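You operate a simulated robot arm through the tools that you are given. There is no shell and no other tool.

You are at the controls of a simulated robot arm. One attempt, no reset.

TASK
Dry the red and the cream model car under the warming lamp.
Fine: one burst over each; leave the lamp standing while it glows; back on its cork mat at the end.

It is judged by the outcome, as a careful person would: the job done as asked, and still so three seconds after it is handed in. It fails if anything else is knocked over, pushed out of place, dropped, spilled or broken.

THE ROBOT
A 6-joint arm with a three-finger gripper, fixed in place. Base frame: the origin is on the floor under the middle of its stand, x ahead of it, y to its left, z up. Lengths are in mm, angles in rad, forces in N, time in s.
It reaches about 1213 mm from its shoulder. Its first joint turns from -2.897 to 2.897 rad. Payload 4.89 kg.
The TCP is the grasp point between the finger pads, 30 mm short of the fingertips. In the tool frame z runs along the fingers and y along their closing line. The gripper opens to 164 mm; its body begins 125 mm behind the TCP.
Orientation is told as [roll, pitch, yaw] about the base's x, y, z axes, in that order, counted from this pose: with the fingers straight down and closing along the base's y, the tool's x points along the base's -x, its y along +y and its z along -z.

THE INTERFACE
- The arm moves only by the tool move_arm. Its argument "series" is a list of rows, each an object (a shift or turn left out is 0, a gripper value left out holds the last) with "rot": the turn, a rotation vector about the base's x, y, z in units of 6 degrees (1.0 is 6 degrees), a list of three; "delta_pos": the shift along the base's x, y, z in units of 40 mm (1.0 is 40 mm), a list of three; "claw": the opening, from 0 (shut) to 1 (fully open). In form: [{"rot": [ax, ay, az], "delta_pos": [tx, ty, tz], "claw": claw}, ...]. A call has 1 to 20 rows; each row shifts and turns the commanded pose from where the row before left it. A call with a number of a shift or a turn outside -1 to 1 is refused whole. Each row takes 0.2 s and may step no farther than 50 mm and 0.15 rad from the row before; otherwise, or with a gripper value out of range, the whole call is refused. A pose out of reach is approached as far as the arm can. The call stops where the force on the tool passes 40 N (or 10 N more than at its start, if that is more) or the arm is blocked; 0.2 s more then pass. The fingers move at their own pace (about 108 mm/s each) and stop on an object; they squeeze with about 26 N. The grip force told is the motor's: it shows also when the fingers shut on nothing. Time passes only in rows, and 0.2 s behind the last, so rows that do not move let the fingers close. The reply holds the time, the measured pose of the TCP, the force on the tool along the base axes, the opening and the grip force, in the units named above and with some noise, with the torque about the TCP (base axes, N m) and any sound that the robot's microphone picked up.
- Cameras (640 x 400 px; columns grow to the right, rows downward): "scene" is fixed at [39.4, -642.9, 1537.8]; the picture's right is [0.60, -0.80, 0.00], its down [-0.33, -0.25, -0.91] and it looks along [0.73, 0.55, -0.41] (base axes); focal length 321 px, centre (320, 200). "wrist" rides on the gripper at [76, -2, -152] in the tool frame; the picture's right is [0.02, 1.00, 0.00], its down [-0.88, 0.02, -0.47] and it looks along [-0.47, 0.01, 0.88] (tool axes); focal length 247 px, centre (320, 200). There is no depth. A picture from a camera that has moved, and an enlarged one, comes with that camera's place and axes in the base frame and with its lens. The place of the scene camera against the robot may be out by one fixed shift of up to 25 mm in any direction.
- grab_frame(camera): a new picture of that camera. No time passes.
- slide_trunk(by): moves the trunk up (or, below 0, down) by that many mm; the arm rides with it, the base frame stays. It gives what a move gives, with no picture.
- inspect(camera, box): a new picture of the part [left, top, right, bottom] of that camera's present view, enlarged. No time passes.
- hand_in(): hands the job in; it is judged then, once.

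Nothing tells you positions but the pictures and the camera data. Unless the task says otherwise, let go and move clear before handing in.

The tools are called after ">>>" as name(argument=value, ...) on one line, values as JSON. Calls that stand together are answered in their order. move_arm: Moves the arm, as the interface text tells. Its arguments: {"type":"object","properties":{"series":{"type":"array"}},"required":["series"]} The other tools are called the same way: slide_trunk (by) moves the trunk up or down; grab_frame (camera) takes a picture; inspect (camera, box) takes an enlarged picture of a part of a camera's view; hand_in () hands the job in.

At the start:

```text
t: 0.0
eef_pos: [577.9, 75.5, 1136.2]
tool_rot: [0.001, 0.0, 0.001]
force: [1.0, -0.4, 0.7]
ft_torque: [-0.03, 0.01, 0.02]
width: 164.0
gripper_force: 0.0
trunk travel left (down, up): [-175.0, 215.0]
```

scene: 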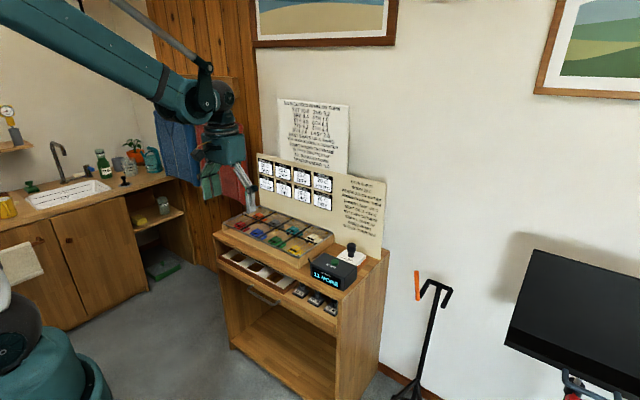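
wrist: 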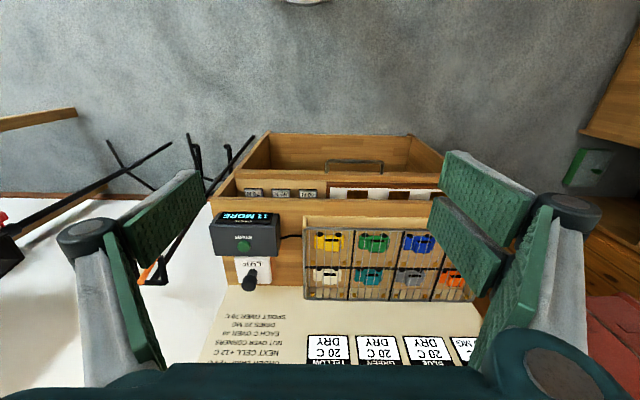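

I see a cabinet with a tray of model cars in cells, a box with a display, a small black knob-like object on a white mat, and printed notices. I'll look closer at each before moving.

>>> inspect(camera="scene", box=[210, 190, 400, 310])

>>> inspect(camera="scene", box=[250, 90, 400, 250])

>>> inspect(camera="wrist", box=[190, 180, 500, 380])

>>> inspect(camera="scene", box=[330, 170, 400, 250])

>>> inspect(camera="scene", box=[270, 90, 360, 180])

>>> inspect(camera="scene", box=[250, 150, 340, 215])

```text
3.33 times, centred on (305, 250) of scene
camera zoom: at [39.4, -642.9, 1537.8], right [0.6, -0.8, 0.0], down [-0.33, -0.25, -0.91], along [0.73, 0.55, -0.41], focal length 1069 px, centre (370, 33)
```

zoom: 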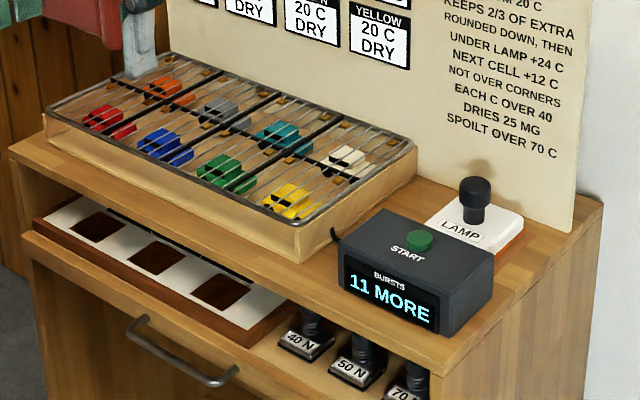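

```text
2.50 times, centred on (325, 170) of scene
camera zoom: at [39.4, -642.9, 1537.8], right [0.6, -0.8, 0.0], down [-0.33, -0.25, -0.91], along [0.73, 0.55, -0.41], focal length 802 px, centre (308, 275)
```

zoom: 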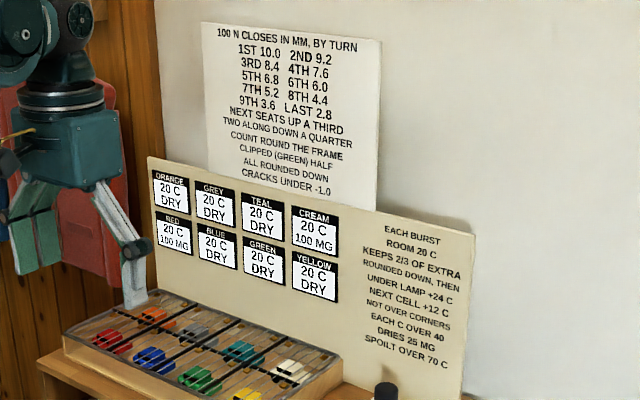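

```text
2.00 times, centred on (345, 280) of wrist
camera zoom: at [501.5, 74.4, 1287.5], right [-0.02, 1.0, 0.0], down [0.88, 0.02, 0.47], along [0.47, 0.01, -0.88], focal length 494 px, centre (270, 40)
```

zoom: 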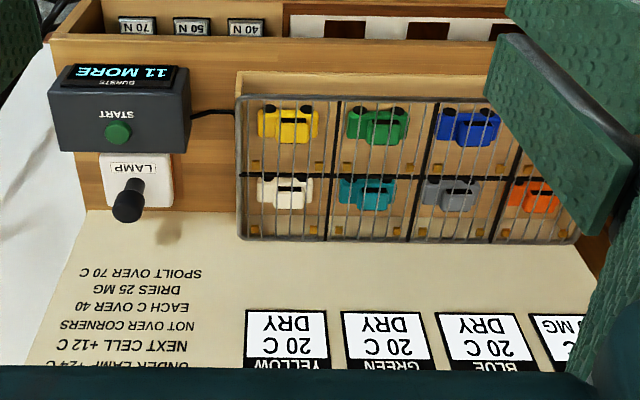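

```text
5.00 times, centred on (365, 210) of scene
camera zoom: at [39.4, -642.9, 1537.8], right [0.6, -0.8, 0.0], down [-0.33, -0.25, -0.91], along [0.73, 0.55, -0.41], focal length 1603 px, centre (95, 150)
```

zoom: 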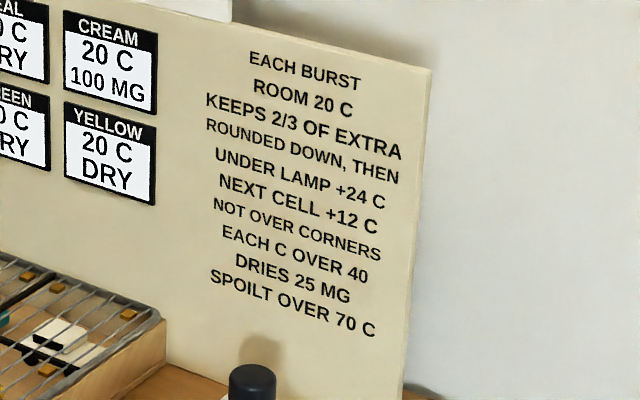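

```text
4.44 times, centred on (315, 135) of scene
camera zoom: at [39.4, -642.9, 1537.8], right [0.6, -0.8, 0.0], down [-0.33, -0.25, -0.91], along [0.73, 0.55, -0.41], focal length 1425 px, centre (342, 489)
```

zoom: 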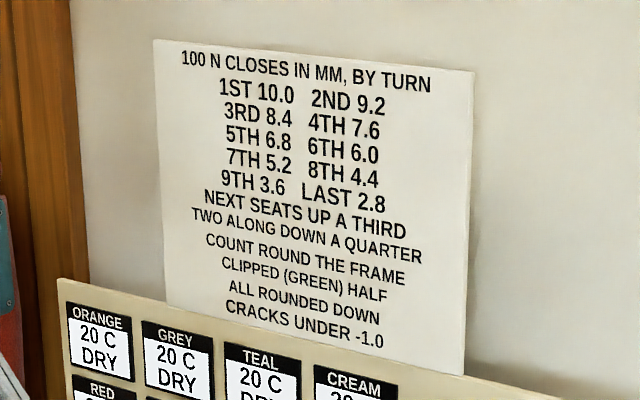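

```text
6.15 times, centred on (295, 182) of scene
camera zoom: at [39.4, -642.9, 1537.8], right [0.6, -0.8, 0.0], down [-0.33, -0.25, -0.91], along [0.73, 0.55, -0.41], focal length 1973 px, centre (474, 308)
```

zoom: 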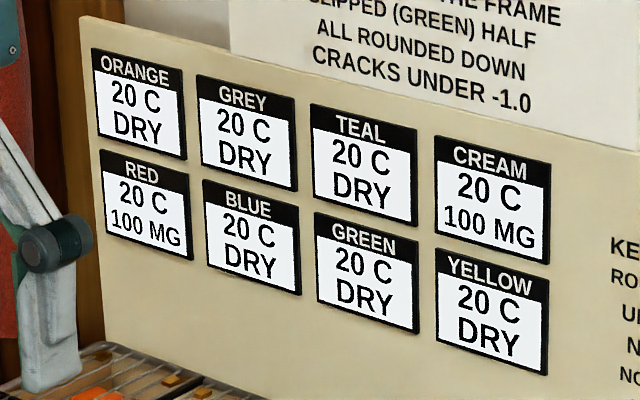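

The rules on the card make one burst over red and one over cream work: 44 °C dries exactly 100 mg, and neither neighbour goes above 32 °C. The lamp looks to be near (980, -93, 795) and the tray centre near (930, 258). I'll move the wrist camera over for a better look.

>>> move_arm(series=[{"delta_pos": [1, 0, 0]}, {"delta_pos": [1, 0, 0]}, {"delta_pos": [0.5, 0.5, 0]}, {"delta_pos": [0.5, 1, 0]}, {"delta_pos": [0, 1, 0]}, {"delta_pos": [0, 1, 0]}, {"delta_pos": [0, 0, 0]}])

>>> inspect(camera="scene", box=[320, 230, 380, 290])

>>> grab_frame(camera="wrist")

>>> grab_frame(camera="scene")

```text
t: 1.6
eef_pos: [696.6, 218.2, 1136.6]
tool_rot: [0.0, -0.001, 0.0]
force: [0.0, 0.5, -0.7]
ft_torque: [-0.05, 0.01, 0.0]
width: 163.9
gripper_force: 0.0
trunk travel left (down, up): [-175.0, 215.0]
```

```text
6.67 times, centred on (350, 260) of scene
camera zoom: at [39.4, -642.9, 1537.8], right [0.6, -0.8, 0.0], down [-0.33, -0.25, -0.91], along [0.73, 0.55, -0.41], focal length 2138 px, centre (120, -200)
```

zoom: 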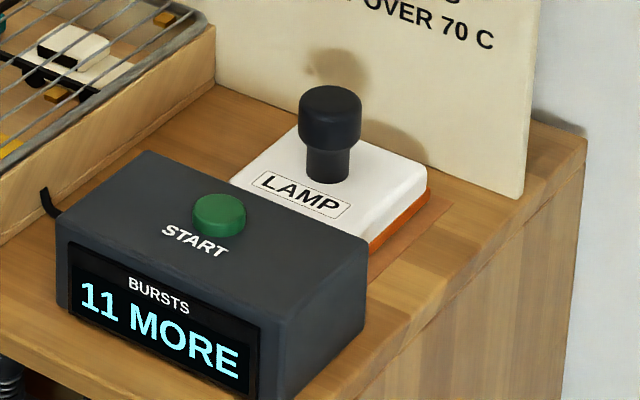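

```text
taken
camera wrist: at [619.9, 216.7, 1288.1], right [-0.02, 1.0, 0.0], down [0.88, 0.02, 0.47], along [0.47, 0.01, -0.88], focal length 247 px, centre (320, 200)
```

wrist: 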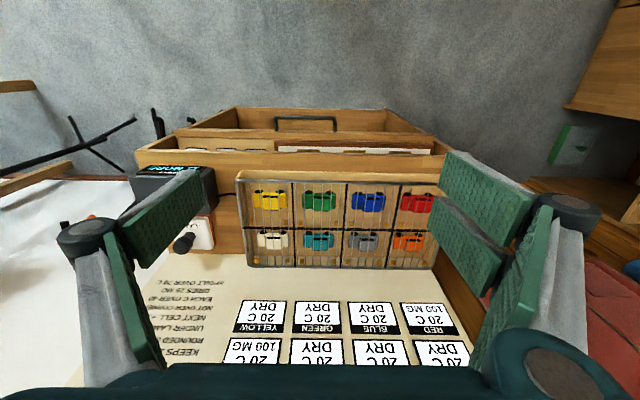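

```text
taken
```

scene: 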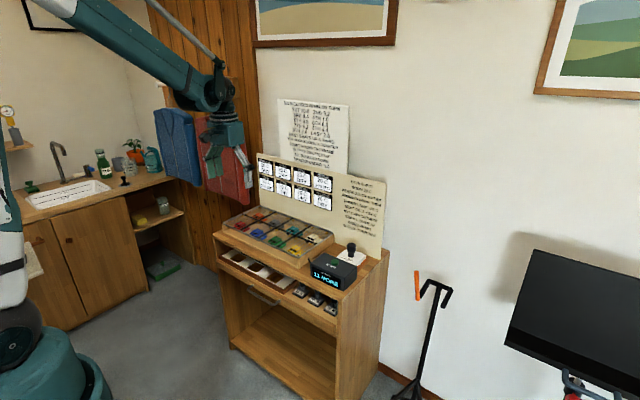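

The tray is clearly in view now. I'll enlarge this view to locate the cells, lamp and button.

>>> inspect(camera="wrist", box=[225, 160, 385, 280])

>>> inspect(camera="wrist", box=[340, 160, 480, 280])

>>> inspect(camera="scene", box=[220, 195, 345, 275])

```text
3.33 times, centred on (305, 220) of wrist
camera zoom: at [619.9, 216.7, 1288.1], right [-0.02, 1.0, 0.0], down [0.88, 0.02, 0.47], along [0.47, 0.01, -0.88], focal length 823 px, centre (370, 133)
```

zoom: 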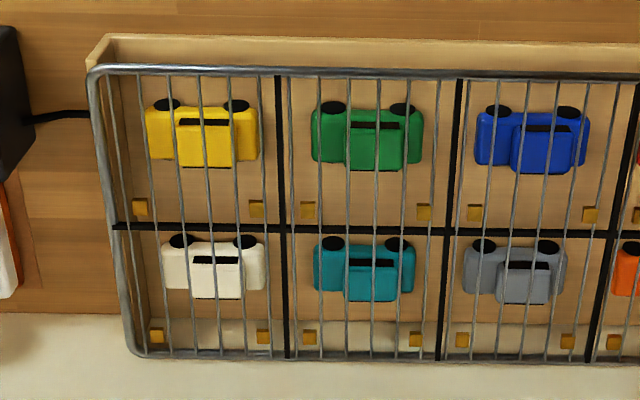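

```text
3.33 times, centred on (410, 220) of wrist
camera zoom: at [619.9, 216.7, 1288.1], right [-0.02, 1.0, 0.0], down [0.88, 0.02, 0.47], along [0.47, 0.01, -0.88], focal length 823 px, centre (20, 133)
```

zoom: 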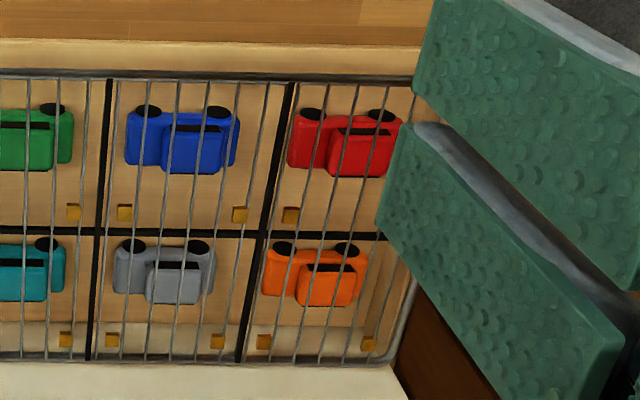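

```text
5.00 times, centred on (282, 235) of scene
camera zoom: at [39.4, -642.9, 1537.8], right [0.6, -0.8, 0.0], down [-0.33, -0.25, -0.91], along [0.73, 0.55, -0.41], focal length 1603 px, centre (508, 25)
```

zoom: 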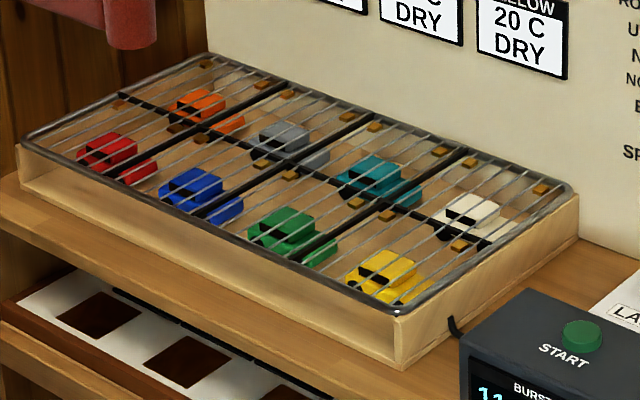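

The rack measures about x 828–1058 and y 53–505, with its top near z 825 and cells about 113 mm. Red's centre is near (884, 448) and cream's near (999, 110). Next I'll check the gripper's shape and move over the lamp for a closer look.

>>> inspect(camera="scene", box=[185, 60, 275, 210])

>>> move_arm(series=[{"delta_pos": [0, -1, 0], "claw": 0.4}, {"delta_pos": [0, -1, 0]}, {"delta_pos": [0, -1, 0]}, {"delta_pos": [0, -1, 0]}, {"delta_pos": [0, -1, 0]}, {"delta_pos": [0.5, -1, 0]}, {"delta_pos": [0.5, -1, 0]}, {"delta_pos": [1, 0, 0]}, {"delta_pos": [0, 0, 0]}])

>>> grab_frame(camera="wrist")

>>> grab_frame(camera="scene")

```text
2.67 times, centred on (230, 135) of scene
camera zoom: at [39.4, -642.9, 1537.8], right [0.6, -0.8, 0.0], down [-0.33, -0.25, -0.91], along [0.73, 0.55, -0.41], focal length 855 px, centre (560, 373)
```

zoom: 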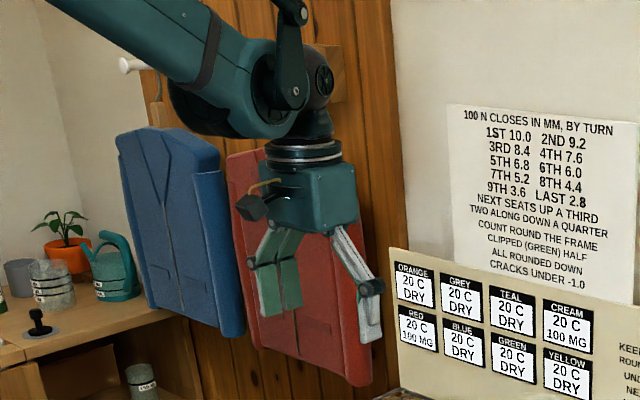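

```text
t: 3.6
eef_pos: [778.4, -65.8, 1136.5]
tool_rot: [0.001, 0.0, -0.003]
force: [1.1, 0.1, -1.0]
ft_torque: [0.07, 0.14, 0.02]
width: 65.6
gripper_force: 0.1
trunk travel left (down, up): [-175.0, 215.0]
```

```text
taken
camera wrist: at [702.1, -67.4, 1286.9], right [-0.02, 1.0, 0.0], down [0.88, 0.02, 0.47], along [0.47, 0.01, -0.88], focal length 247 px, centre (320, 200)
```

wrist: 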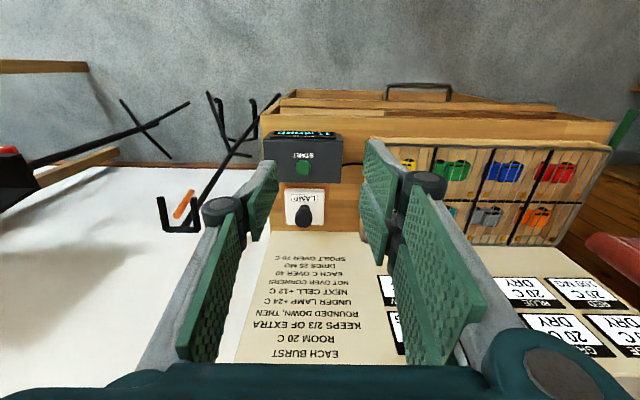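

```text
taken
```

scene: 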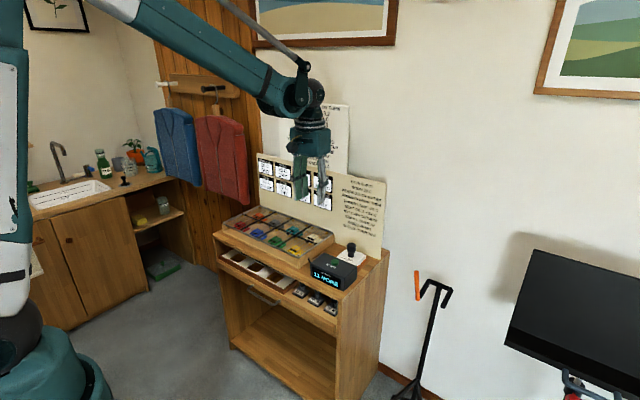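

The lamp and START box are now between the fingers in the wrist view. I'll zoom in on both.

>>> inspect(camera="wrist", box=[260, 120, 360, 240])

>>> inspect(camera="wrist", box=[360, 130, 620, 290])

>>> inspect(camera="scene", box=[250, 60, 350, 220])

```text
3.33 times, centred on (310, 180) of wrist
camera zoom: at [702.1, -67.4, 1286.9], right [-0.02, 1.0, 0.0], down [0.88, 0.02, 0.47], along [0.47, 0.01, -0.88], focal length 823 px, centre (353, 267)
```

zoom: 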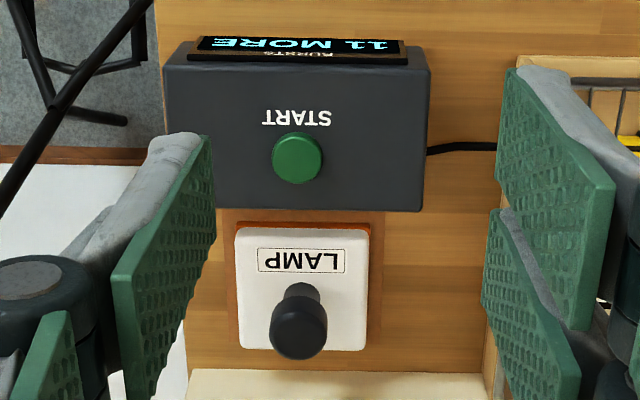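

```text
2.46 times, centred on (490, 210) of wrist
camera zoom: at [702.1, -67.4, 1286.9], right [-0.02, 1.0, 0.0], down [0.88, 0.02, 0.47], along [0.47, 0.01, -0.88], focal length 608 px, centre (-98, 175)
```

zoom: 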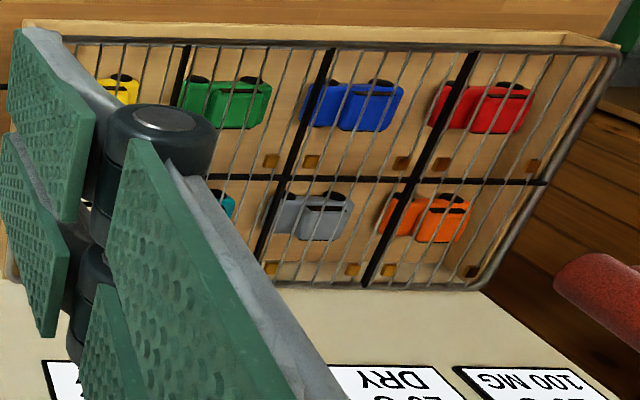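

```text
2.50 times, centred on (300, 140) of scene
camera zoom: at [39.4, -642.9, 1537.8], right [0.6, -0.8, 0.0], down [-0.33, -0.25, -0.91], along [0.73, 0.55, -0.41], focal length 802 px, centre (370, 350)
```

zoom: 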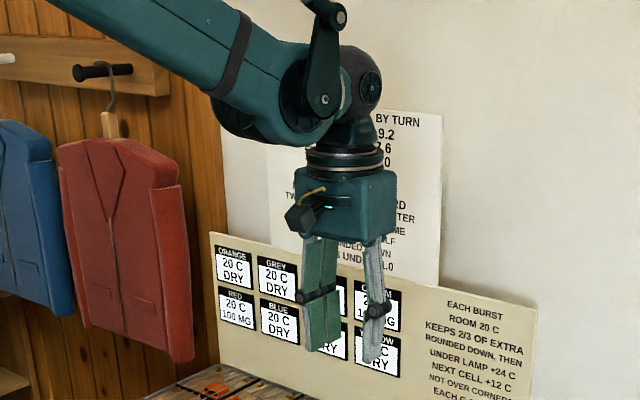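

The lamp knob is near (985, -96), its plate is about 92 mm square, and the START button is near (869, -96, 840). The back board stands near x = 1065. I'll tilt the gripper about y so its body stays clear of the board, then go lower for a closer view.

>>> move_arm(series=[{"delta_pos": [0.8, -0.25, -0.6], "rot": [0, -1, 0], "claw": 0.6}, {"delta_pos": [0.8, -0.25, -0.6], "rot": [0, -1, 0]}, {"delta_pos": [0.8, -0.25, -0.8]}, {"delta_pos": [0.6, 0, -0.7]}, {"delta_pos": [0, 0, -0.7]}, {"delta_pos": [0, 0, 0]}])

>>> grab_frame(camera="wrist")

>>> inspect(camera="scene", box=[260, 80, 400, 290])

```text
t: 5.0
eef_pos: [899.7, -94.3, 999.9]
tool_rot: [0.001, -0.211, 0.001]
force: [1.0, -0.6, -0.2]
ft_torque: [0.05, 0.05, 0.02]
width: 98.5
gripper_force: 0.1
trunk travel left (down, up): [-175.0, 215.0]
```

```text
taken
camera wrist: at [792.4, -95.3, 1132.5], right [-0.02, 1.0, 0.0], down [0.76, 0.02, 0.65], along [0.65, 0.01, -0.76], focal length 247 px, centre (320, 200)
```

wrist: 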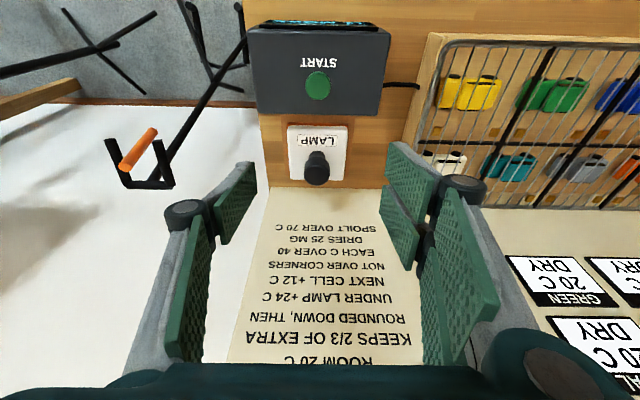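

```text
1.90 times, centred on (330, 185) of scene
camera zoom: at [39.4, -642.9, 1537.8], right [0.6, -0.8, 0.0], down [-0.33, -0.25, -0.91], along [0.73, 0.55, -0.41], focal length 611 px, centre (301, 229)
```

zoom: 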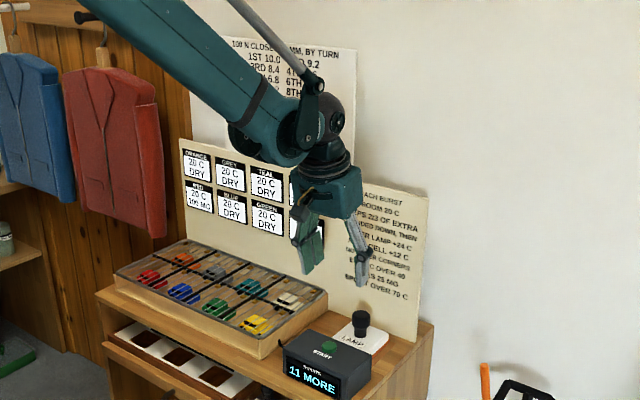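

>>> inspect(camera="wrist", box=[240, 10, 400, 210])

>>> inspect(camera="wrist", box=[270, 100, 370, 200])

>>> inspect(camera="wrist", box=[390, 20, 640, 220])

```text
2.00 times, centred on (320, 110) of wrist
camera zoom: at [792.4, -95.3, 1132.5], right [-0.02, 1.0, 0.0], down [0.76, 0.02, 0.65], along [0.65, 0.01, -0.76], focal length 494 px, centre (320, 380)
```

zoom: 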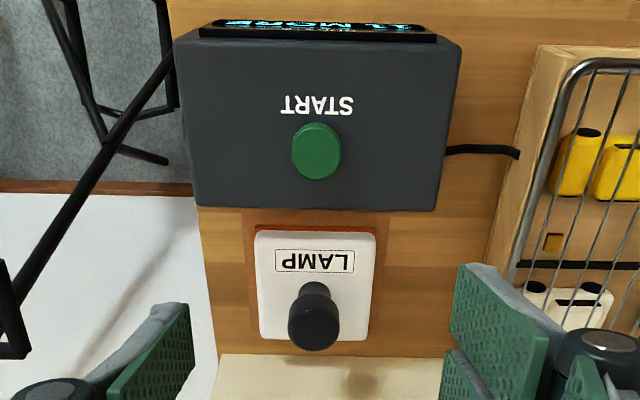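

```text
4.00 times, centred on (320, 150) of wrist
camera zoom: at [792.4, -95.3, 1132.5], right [-0.02, 1.0, 0.0], down [0.76, 0.02, 0.65], along [0.65, 0.01, -0.76], focal length 988 px, centre (320, 400)
```

zoom: 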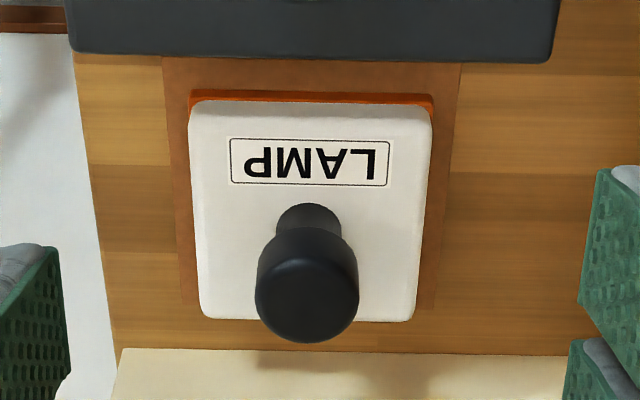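

```text
2.00 times, centred on (515, 120) of wrist
camera zoom: at [792.4, -95.3, 1132.5], right [-0.02, 1.0, 0.0], down [0.76, 0.02, 0.65], along [0.65, 0.01, -0.76], focal length 494 px, centre (-70, 360)
```

zoom: 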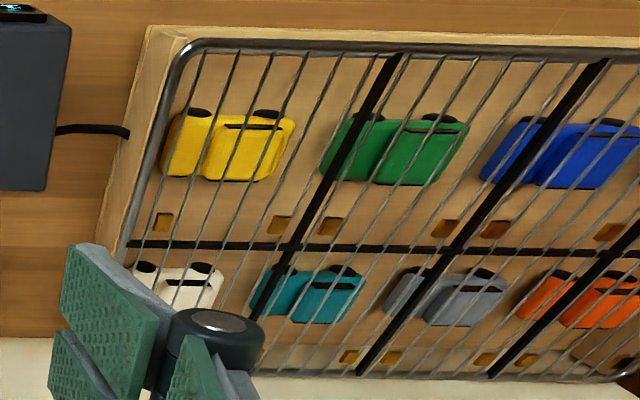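

The lamp stands on its cork mat with the knob centred between the fingers. I'll get two closer views with a sideways offset so I can fix the heights accurately.

>>> move_arm(series=[{"delta_pos": [0.5, 0.5, -0.8]}, {"delta_pos": [0.5, 0.5, -0.8]}, {"delta_pos": [0, 0, -0.65]}, {"delta_pos": [0, 0, 0]}])

>>> inspect(camera="wrist", box=[160, 0, 420, 200])

>>> move_arm(series=[{"delta_pos": [0, -1, 0]}, {"delta_pos": [0, -1, 0]}, {"delta_pos": [0, 0, 0]}])

>>> inspect(camera="wrist", box=[240, 0, 500, 200])

>>> inspect(camera="scene", box=[260, 100, 400, 310])

```text
t: 6.0
eef_pos: [939.5, -53.3, 908.7]
tool_rot: [0.0, -0.208, -0.001]
force: [1.0, -0.4, -0.7]
ft_torque: [0.0, 0.07, 0.0]
width: 98.6
gripper_force: 0.1
trunk travel left (down, up): [-175.0, 215.0]
```

```text
2.00 times, centred on (290, 100) of wrist
camera zoom: at [831.6, -54.6, 1041.4], right [-0.02, 1.0, 0.0], down [0.76, 0.02, 0.65], along [0.65, 0.01, -0.76], focal length 494 px, centre (380, 400)
```

zoom: 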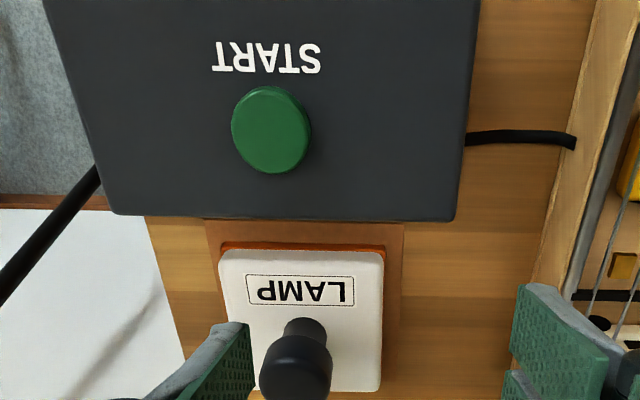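

```text
t: 6.8
eef_pos: [939.6, -133.7, 909.9]
tool_rot: [-0.001, -0.211, -0.002]
force: [0.1, 0.0, 0.4]
ft_torque: [-0.07, 0.0, 0.02]
width: 98.4
gripper_force: 0.0
trunk travel left (down, up): [-175.0, 215.0]
```

```text
2.00 times, centred on (370, 100) of wrist
camera zoom: at [833.1, -135.3, 1041.5], right [-0.02, 1.0, 0.0], down [0.76, 0.02, 0.65], along [0.65, 0.01, -0.76], focal length 494 px, centre (220, 400)
```

zoom: 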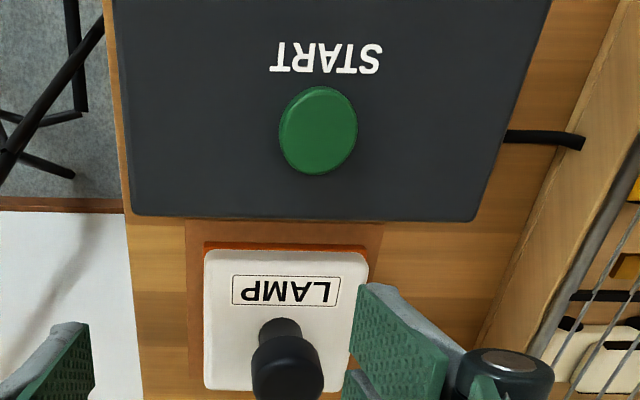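

```text
1.90 times, centred on (330, 205) of scene
camera zoom: at [39.4, -642.9, 1537.8], right [0.6, -0.8, 0.0], down [-0.33, -0.25, -0.91], along [0.73, 0.55, -0.41], focal length 611 px, centre (301, 190)
```

zoom: 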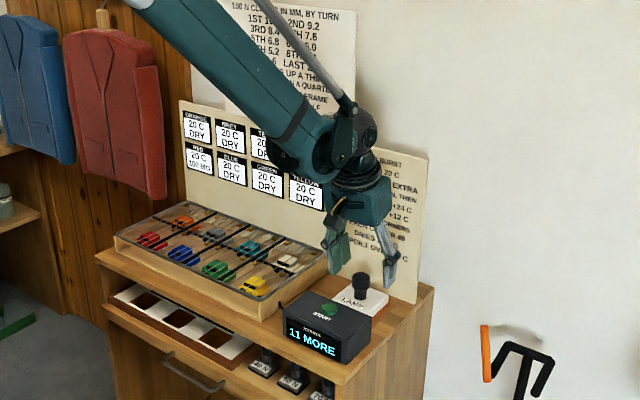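

From the two views, the plate top is at z ≈ 777 and the knob head is at (≈996, -96.5), between z ≈ 820 and 840, with a diameter of about 38. Rack tops are at z ≈ 813, with red at (893, 449) and cream at (1011, 107). I'll hover over the knob and check alignment.

>>> move_arm(series=[{"delta_pos": [0.4, 0.46, 0]}, {"delta_pos": [0.5, 0.46, 0]}, {"delta_pos": [0.48, 0, 0]}, {"delta_pos": [0, 0, 0]}])

>>> grab_frame(camera="wrist")

>>> inspect(camera="wrist", box=[240, 80, 400, 240])

>>> inspect(camera="scene", box=[300, 130, 410, 300])

```text
t: 7.8
eef_pos: [995.8, -97.2, 909.1]
tool_rot: [0.0, -0.209, 0.0]
force: [-0.4, -0.5, 0.2]
ft_torque: [-0.01, 0.03, 0.01]
width: 98.3
gripper_force: 0.1
trunk travel left (down, up): [-175.0, 215.0]
```

```text
taken
camera wrist: at [889.0, -97.9, 1042.0], right [-0.02, 1.0, 0.0], down [0.76, 0.02, 0.65], along [0.65, 0.01, -0.76], focal length 247 px, centre (320, 200)
```

wrist: 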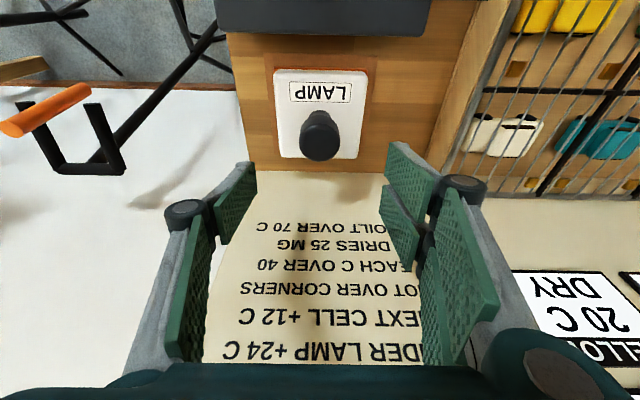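

```text
2.50 times, centred on (320, 160) of wrist
camera zoom: at [889.0, -97.9, 1042.0], right [-0.02, 1.0, 0.0], down [0.76, 0.02, 0.65], along [0.65, 0.01, -0.76], focal length 617 px, centre (320, 300)
```

zoom: 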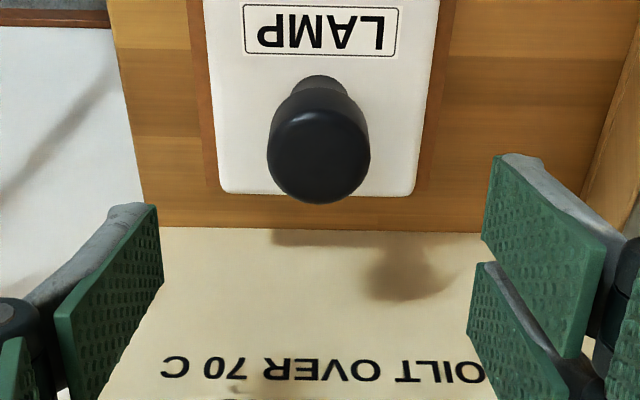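

```text
2.35 times, centred on (355, 215) of scene
camera zoom: at [39.4, -642.9, 1537.8], right [0.6, -0.8, 0.0], down [-0.33, -0.25, -0.91], along [0.73, 0.55, -0.41], focal length 754 px, centre (238, 165)
```

zoom: 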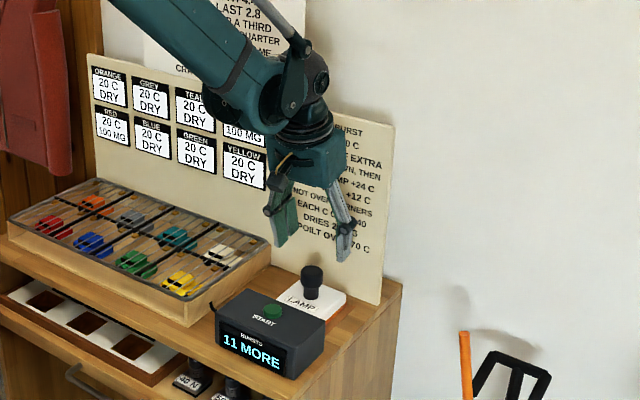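

The knob is centred under the open fingers. I'll descend part-way and check again.

>>> move_arm(series=[{"delta_pos": [0, 0, -0.6]}, {"delta_pos": [0, 0, -0.6]}, {"delta_pos": [0, 0, -0.3]}, {"delta_pos": [0, 0, 0]}])

>>> grab_frame(camera="wrist")

>>> inspect(camera="scene", box=[310, 170, 390, 290])

```text
t: 8.8
eef_pos: [994.0, -98.1, 849.0]
tool_rot: [-0.001, -0.209, 0.0]
force: [-0.4, -0.4, -0.3]
ft_torque: [0.0, 0.01, 0.03]
width: 98.1
gripper_force: 0.0
trunk travel left (down, up): [-175.0, 215.0]
```

```text
taken
camera wrist: at [887.3, -99.1, 982.2], right [-0.02, 1.0, 0.0], down [0.76, 0.02, 0.65], along [0.65, 0.01, -0.76], focal length 247 px, centre (320, 200)
```

wrist: 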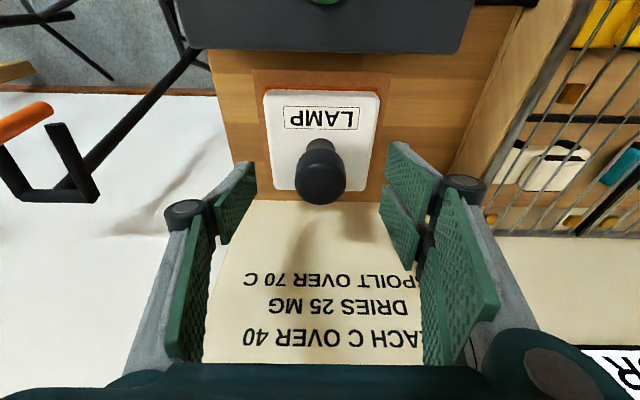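

```text
3.33 times, centred on (350, 230) of scene
camera zoom: at [39.4, -642.9, 1537.8], right [0.6, -0.8, 0.0], down [-0.33, -0.25, -0.91], along [0.73, 0.55, -0.41], focal length 1069 px, centre (220, 100)
```

zoom: 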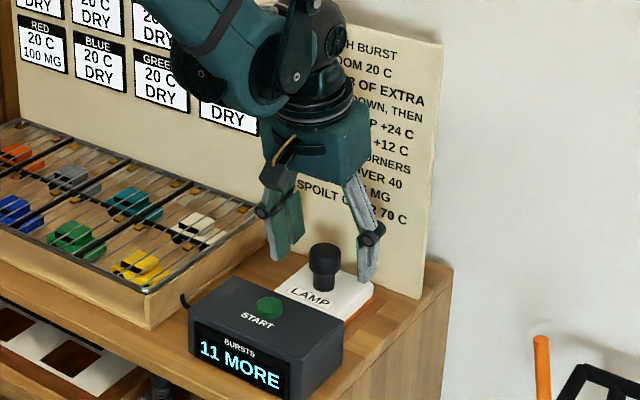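

Still aligned with the knob between the fingers. I'll go down another 24 mm or so to grasp height.

>>> move_arm(series=[{"delta_pos": [0.03, 0.02, -0.3]}, {"delta_pos": [0.02, 0, -0.3]}, {"delta_pos": [0, 0, 0]}])

>>> grab_frame(camera="wrist")

>>> inspect(camera="scene", box=[320, 200, 390, 270])

```text
t: 9.6
eef_pos: [995.0, -96.1, 826.9]
tool_rot: [-0.001, -0.209, -0.002]
force: [0.6, -1.1, 0.1]
ft_torque: [-0.01, 0.02, 0.04]
width: 98.2
gripper_force: 0.1
trunk travel left (down, up): [-175.0, 215.0]
```

```text
taken
camera wrist: at [888.7, -97.8, 958.6], right [-0.02, 1.0, 0.0], down [0.76, 0.02, 0.65], along [0.65, 0.01, -0.76], focal length 247 px, centre (320, 200)
```

wrist: 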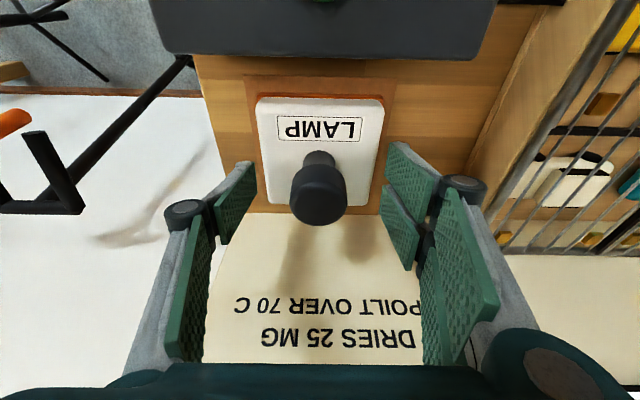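

```text
5.71 times, centred on (355, 235) of scene
camera zoom: at [39.4, -642.9, 1537.8], right [0.6, -0.8, 0.0], down [-0.33, -0.25, -0.91], along [0.73, 0.55, -0.41], focal length 1832 px, centre (120, 0)
```

zoom: 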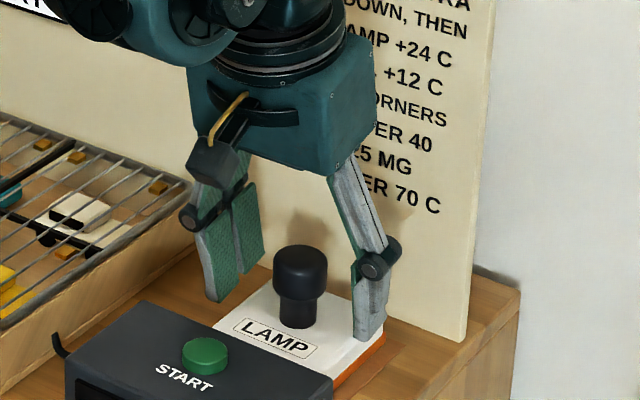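

The knob head is at the TCP, so I'll close on it.

>>> move_arm(series=[{"claw": 0}, {"claw": 0}, {"claw": 0}, {"claw": 0}])

>>> grab_frame(camera="wrist")

>>> inspect(camera="scene", box=[320, 200, 390, 270])

```text
t: 10.6
eef_pos: [994.6, -98.1, 827.5]
tool_rot: [0.0, -0.21, 0.001]
force: [-1.1, -1.5, 0.9]
ft_torque: [0.03, -0.02, 0.08]
width: 36.1
gripper_force: 25.9
trunk travel left (down, up): [-175.0, 215.0]
```

```text
taken
camera wrist: at [888.6, -97.8, 958.9], right [-0.02, 1.0, 0.0], down [0.76, 0.02, 0.65], along [0.65, 0.01, -0.76], focal length 247 px, centre (320, 200)
```

wrist: 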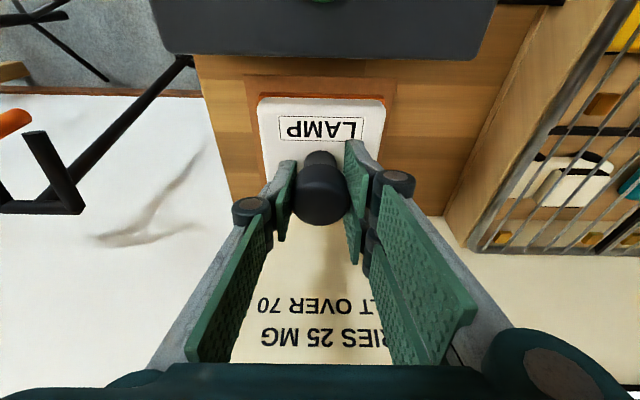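

```text
5.71 times, centred on (355, 235) of scene
camera zoom: at [39.4, -642.9, 1537.8], right [0.6, -0.8, 0.0], down [-0.33, -0.25, -0.91], along [0.73, 0.55, -0.41], focal length 1832 px, centre (120, 0)
```

zoom: 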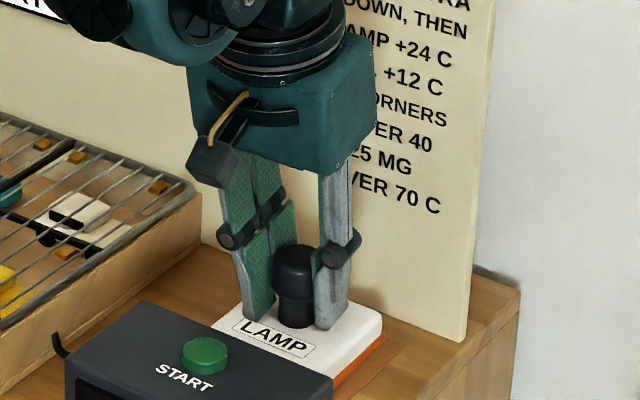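

The grip is solid at width 36. I'll lift slowly and check that the lamp comes up level.

>>> move_arm(series=[{"delta_pos": [0, 0, 0.25]}, {"delta_pos": [0, 0, 0.5]}, {"delta_pos": [0, 0, 0.5]}, {"delta_pos": [0, 0, 0]}])

>>> grab_frame(camera="wrist")

>>> inspect(camera="scene", box=[310, 170, 400, 270])

```text
t: 11.6
eef_pos: [994.9, -96.7, 876.7]
tool_rot: [-0.001, -0.21, 0.001]
force: [-1.2, 0.2, -1.9]
ft_torque: [0.02, 0.01, 0.01]
width: 36.2
gripper_force: 25.7
trunk travel left (down, up): [-175.0, 215.0]
```

```text
taken
camera wrist: at [888.4, -98.0, 1008.8], right [-0.02, 1.0, 0.0], down [0.76, 0.02, 0.65], along [0.65, 0.01, -0.76], focal length 247 px, centre (320, 200)
```

wrist: 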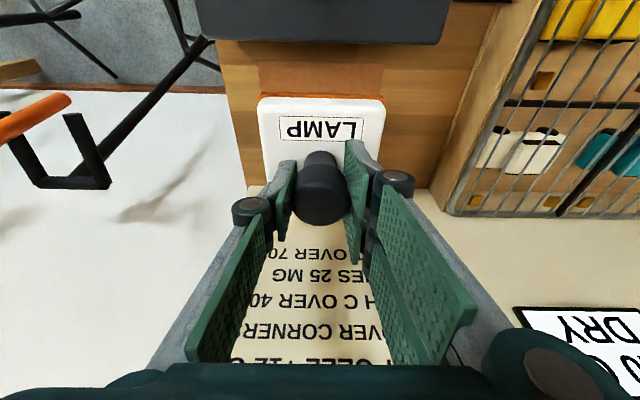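

```text
4.00 times, centred on (355, 220) of scene
camera zoom: at [39.4, -642.9, 1537.8], right [0.6, -0.8, 0.0], down [-0.33, -0.25, -0.91], along [0.73, 0.55, -0.41], focal length 1283 px, centre (180, 120)
```

zoom: 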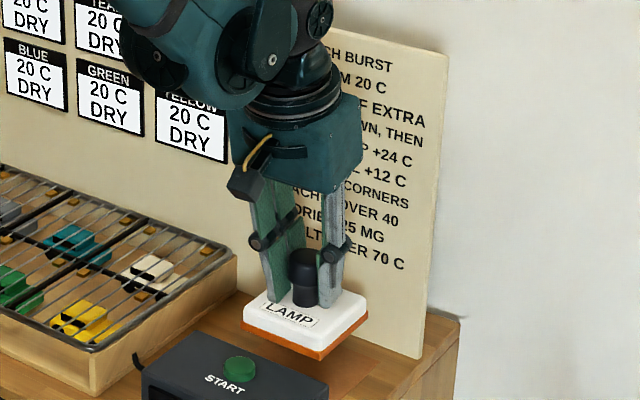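

The lamp lifted cleanly and hangs level, about 3 N, and the cork mat stayed in place. Next I'll raise it and carry it over to the red cell.

>>> move_arm(series=[{"delta_pos": [0, 0, 0.6]}, {"delta_pos": [-0.1, 0, 0.7]}, {"delta_pos": [-0.2, 0.3, 0.7]}, {"delta_pos": [-0.2, 0.7, 0]}, {"delta_pos": [-0.2, 0.9, 0]}, {"delta_pos": [-0.2, 0.95, 0]}, {"delta_pos": [-0.2, 0.95, 0]}, {"delta_pos": [-0.2, 0.95, 0]}, {"delta_pos": [-0.2, 0.95, 0]}, {"delta_pos": [-0.2, 0.95, 0]}, {"delta_pos": [-0.2, 0.95, 0]}, {"delta_pos": [-0.2, 0.95, 0]}, {"delta_pos": [-0.2, 0.95, 0]}, {"delta_pos": [-0.2, 0.9, 0]}, {"delta_pos": [0, 0.7, 0]}, {"delta_pos": [0, 0.3, 0]}, {"delta_pos": [0, 0, 0]}])

>>> grab_frame(camera="wrist")

>>> grab_frame(camera="scene")

```text
t: 15.2
eef_pos: [895.0, 358.5, 956.4]
tool_rot: [0.0, -0.208, 0.001]
force: [-0.3, -0.2, -1.8]
ft_torque: [0.01, 0.01, -0.02]
width: 36.0
gripper_force: 26.3
trunk travel left (down, up): [-175.0, 215.0]
```

```text
taken
camera wrist: at [787.7, 357.9, 1088.1], right [-0.02, 1.0, 0.0], down [0.76, 0.02, 0.65], along [0.65, 0.01, -0.76], focal length 247 px, centre (320, 200)
```

wrist: 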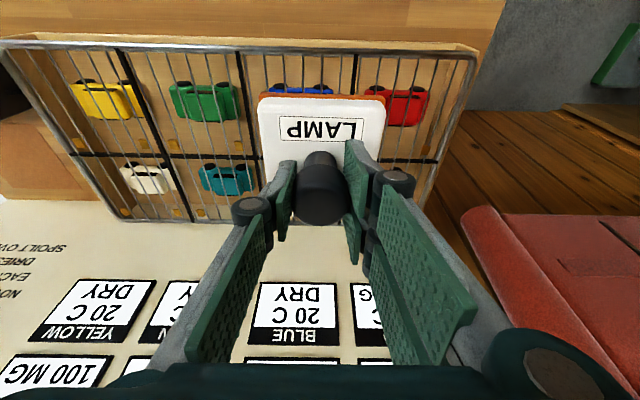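

```text
taken
```

scene: 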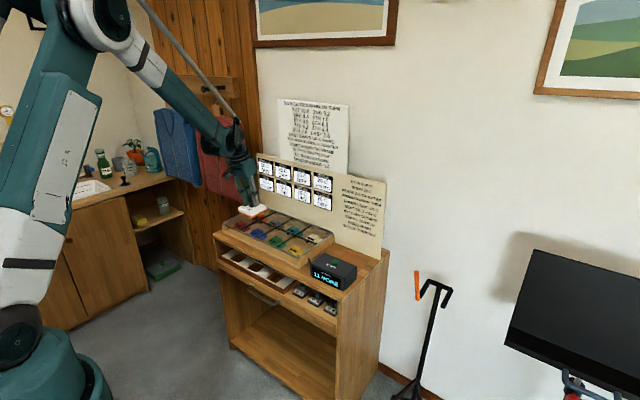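

The lamp is held level. The red cell spans about x 833–951 and y 393–508, so its centre is (893, 450). The red coat's corner is at about y = 605, well clear. I'll move above the red cell and look again.

>>> move_arm(series=[{"delta_pos": [0, 0.7, 0]}, {"delta_pos": [-0.05, 0.9, 0]}, {"delta_pos": [0, 0.69, 0]}, {"delta_pos": [0, 0, -0.5]}, {"delta_pos": [0, 0, -0.4]}, {"delta_pos": [0, 0, 0]}])

>>> grab_frame(camera="wrist")

>>> inspect(camera="scene", box=[200, 110, 320, 260])

```text
t: 16.6
eef_pos: [895.5, 449.6, 919.4]
tool_rot: [0.0, -0.211, 0.0]
force: [-0.3, 0.1, -3.3]
ft_torque: [-0.05, 0.0, -0.03]
width: 36.0
gripper_force: 25.6
trunk travel left (down, up): [-175.0, 215.0]
```

```text
taken
camera wrist: at [789.4, 449.5, 1052.3], right [-0.02, 1.0, 0.0], down [0.76, 0.02, 0.65], along [0.65, 0.01, -0.76], focal length 247 px, centre (320, 200)
```

wrist: 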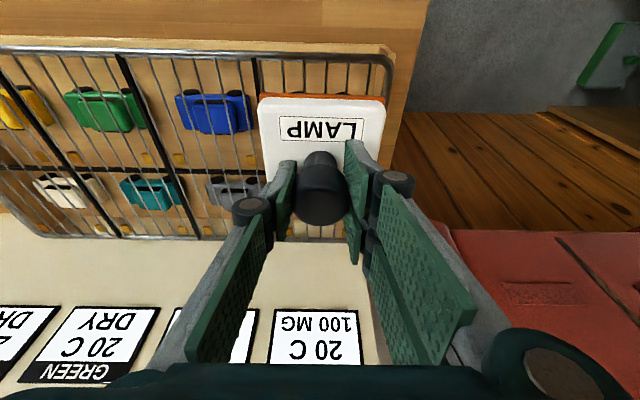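

```text
2.67 times, centred on (260, 185) of scene
camera zoom: at [39.4, -642.9, 1537.8], right [0.6, -0.8, 0.0], down [-0.33, -0.25, -0.91], along [0.73, 0.55, -0.41], focal length 855 px, centre (480, 240)
```

zoom: 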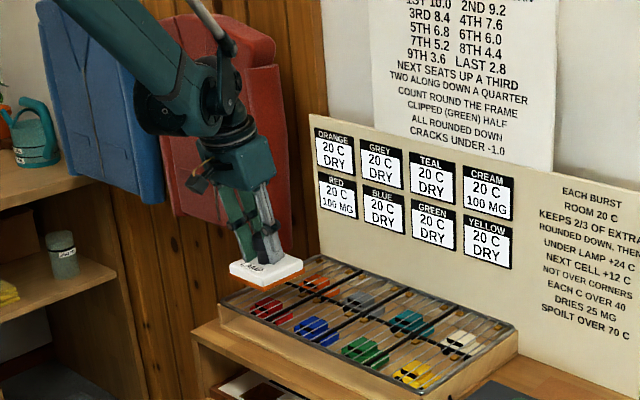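

The lamp is lined up over the red cell. I'll lower it toward the rack, then finish in small steps while watching the force.

>>> move_arm(series=[{"delta_pos": [-0.06, 0.01, -0.3]}, {"delta_pos": [0, 0, -0.3]}, {"delta_pos": [0, 0, 0]}])

>>> inspect(camera="scene", box=[210, 170, 290, 250])

>>> grab_frame(camera="wrist")

```text
t: 17.4
eef_pos: [892.8, 452.0, 895.8]
tool_rot: [0.001, -0.21, -0.001]
force: [0.0, -0.6, -2.4]
ft_torque: [-0.01, -0.02, -0.01]
width: 36.0
gripper_force: 25.7
trunk travel left (down, up): [-175.0, 215.0]
```

```text
5.00 times, centred on (250, 210) of scene
camera zoom: at [39.4, -642.9, 1537.8], right [0.6, -0.8, 0.0], down [-0.33, -0.25, -0.91], along [0.73, 0.55, -0.41], focal length 1603 px, centre (670, 150)
```

zoom: 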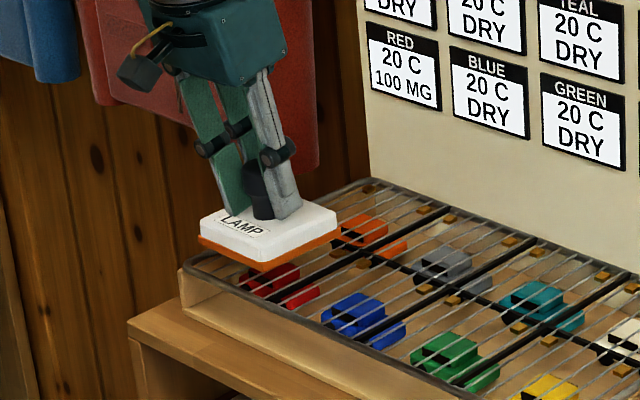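

```text
taken
camera wrist: at [786.0, 450.3, 1028.3], right [-0.02, 1.0, 0.0], down [0.76, 0.02, 0.65], along [0.65, 0.01, -0.76], focal length 247 px, centre (320, 200)
```

wrist: 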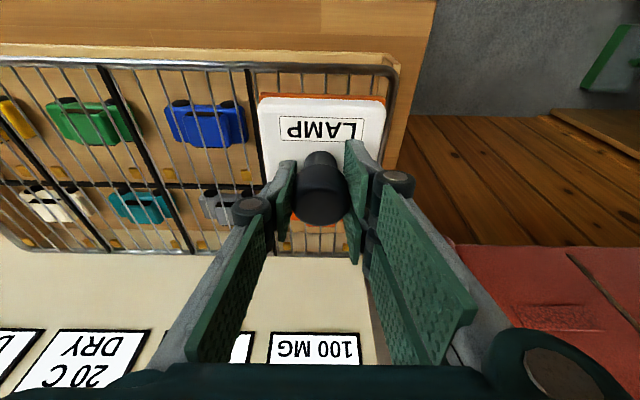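

The lamp is still about 10 mm above the rack. I'll lower in small steps.

>>> move_arm(series=[{"delta_pos": [0, -0.03, -0.1]}, {"delta_pos": [0, 0, -0.1]}, {"delta_pos": [0, 0, 0]}])

>>> inspect(camera="scene", box=[210, 170, 290, 250])

```text
t: 18.2
eef_pos: [892.4, 449.2, 887.5]
tool_rot: [-0.001, -0.21, -0.001]
force: [0.9, 0.5, -2.9]
ft_torque: [-0.01, 0.04, -0.03]
width: 35.7
gripper_force: 25.6
trunk travel left (down, up): [-175.0, 215.0]
```

```text
5.00 times, centred on (250, 210) of scene
camera zoom: at [39.4, -642.9, 1537.8], right [0.6, -0.8, 0.0], down [-0.33, -0.25, -0.91], along [0.73, 0.55, -0.41], focal length 1603 px, centre (670, 150)
```

zoom: 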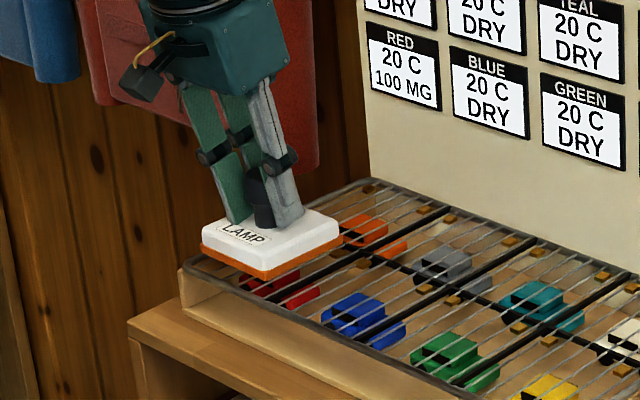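

No contact yet, so I'll keep lowering in small steps.

>>> move_arm(series=[{"delta_pos": [0, 0, -0.1]}, {"delta_pos": [0, 0, 0]}])

>>> move_arm(series=[{"delta_pos": [0, 0, -0.07]}, {"delta_pos": [0, 0, 0]}])

>>> inspect(camera="scene", box=[210, 170, 290, 250])

```text
t: 18.8
eef_pos: [893.5, 449.3, 883.9]
tool_rot: [0.0, -0.209, 0.0]
force: [-0.1, 0.0, -2.8]
ft_torque: [0.02, -0.02, -0.01]
width: 36.0
gripper_force: 26.5
trunk travel left (down, up): [-175.0, 215.0]
```

```text
t: 19.4
eef_pos: [892.8, 450.4, 881.1]
tool_rot: [0.0, -0.209, 0.001]
force: [1.4, 0.3, 2.8]
ft_torque: [-0.17, 0.08, 0.0]
width: 36.0
gripper_force: 25.8
trunk travel left (down, up): [-175.0, 215.0]
```

```text
5.00 times, centred on (250, 210) of scene
camera zoom: at [39.4, -642.9, 1537.8], right [0.6, -0.8, 0.0], down [-0.33, -0.25, -0.91], along [0.73, 0.55, -0.41], focal length 1603 px, centre (670, 150)
```

zoom: 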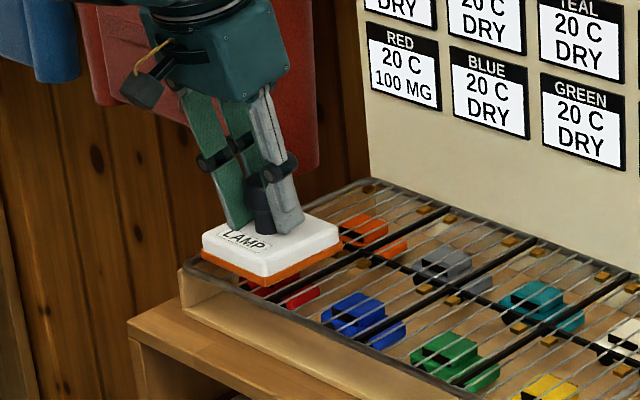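

There is light contact now (+2.8 N at TCP z 881). Before letting go, I'll check the lamp's placement against the cell lines.

>>> inspect(camera="scene", box=[225, 205, 285, 245])

>>> inspect(camera="wrist", box=[200, 30, 440, 280])

```text
10.00 times, centred on (255, 225) of scene
camera zoom: at [39.4, -642.9, 1537.8], right [0.6, -0.8, 0.0], down [-0.33, -0.25, -0.91], along [0.73, 0.55, -0.41], focal length 3206 px, centre (970, -50)
```

zoom: 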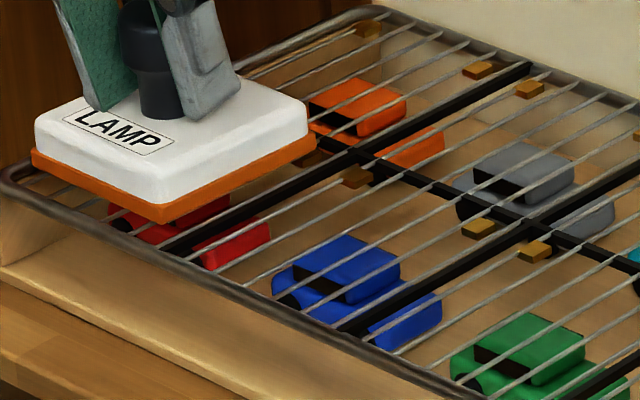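

```text
1.60 times, centred on (320, 155) of wrist
camera zoom: at [785.5, 449.1, 1013.8], right [-0.02, 1.0, 0.0], down [0.76, 0.02, 0.65], along [0.65, 0.01, -0.76], focal length 395 px, centre (320, 272)
```

zoom: 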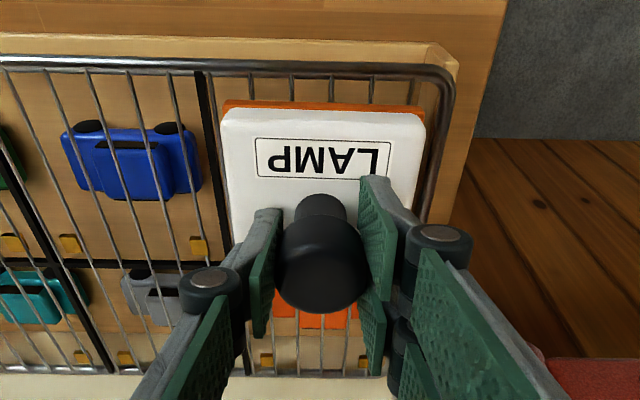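

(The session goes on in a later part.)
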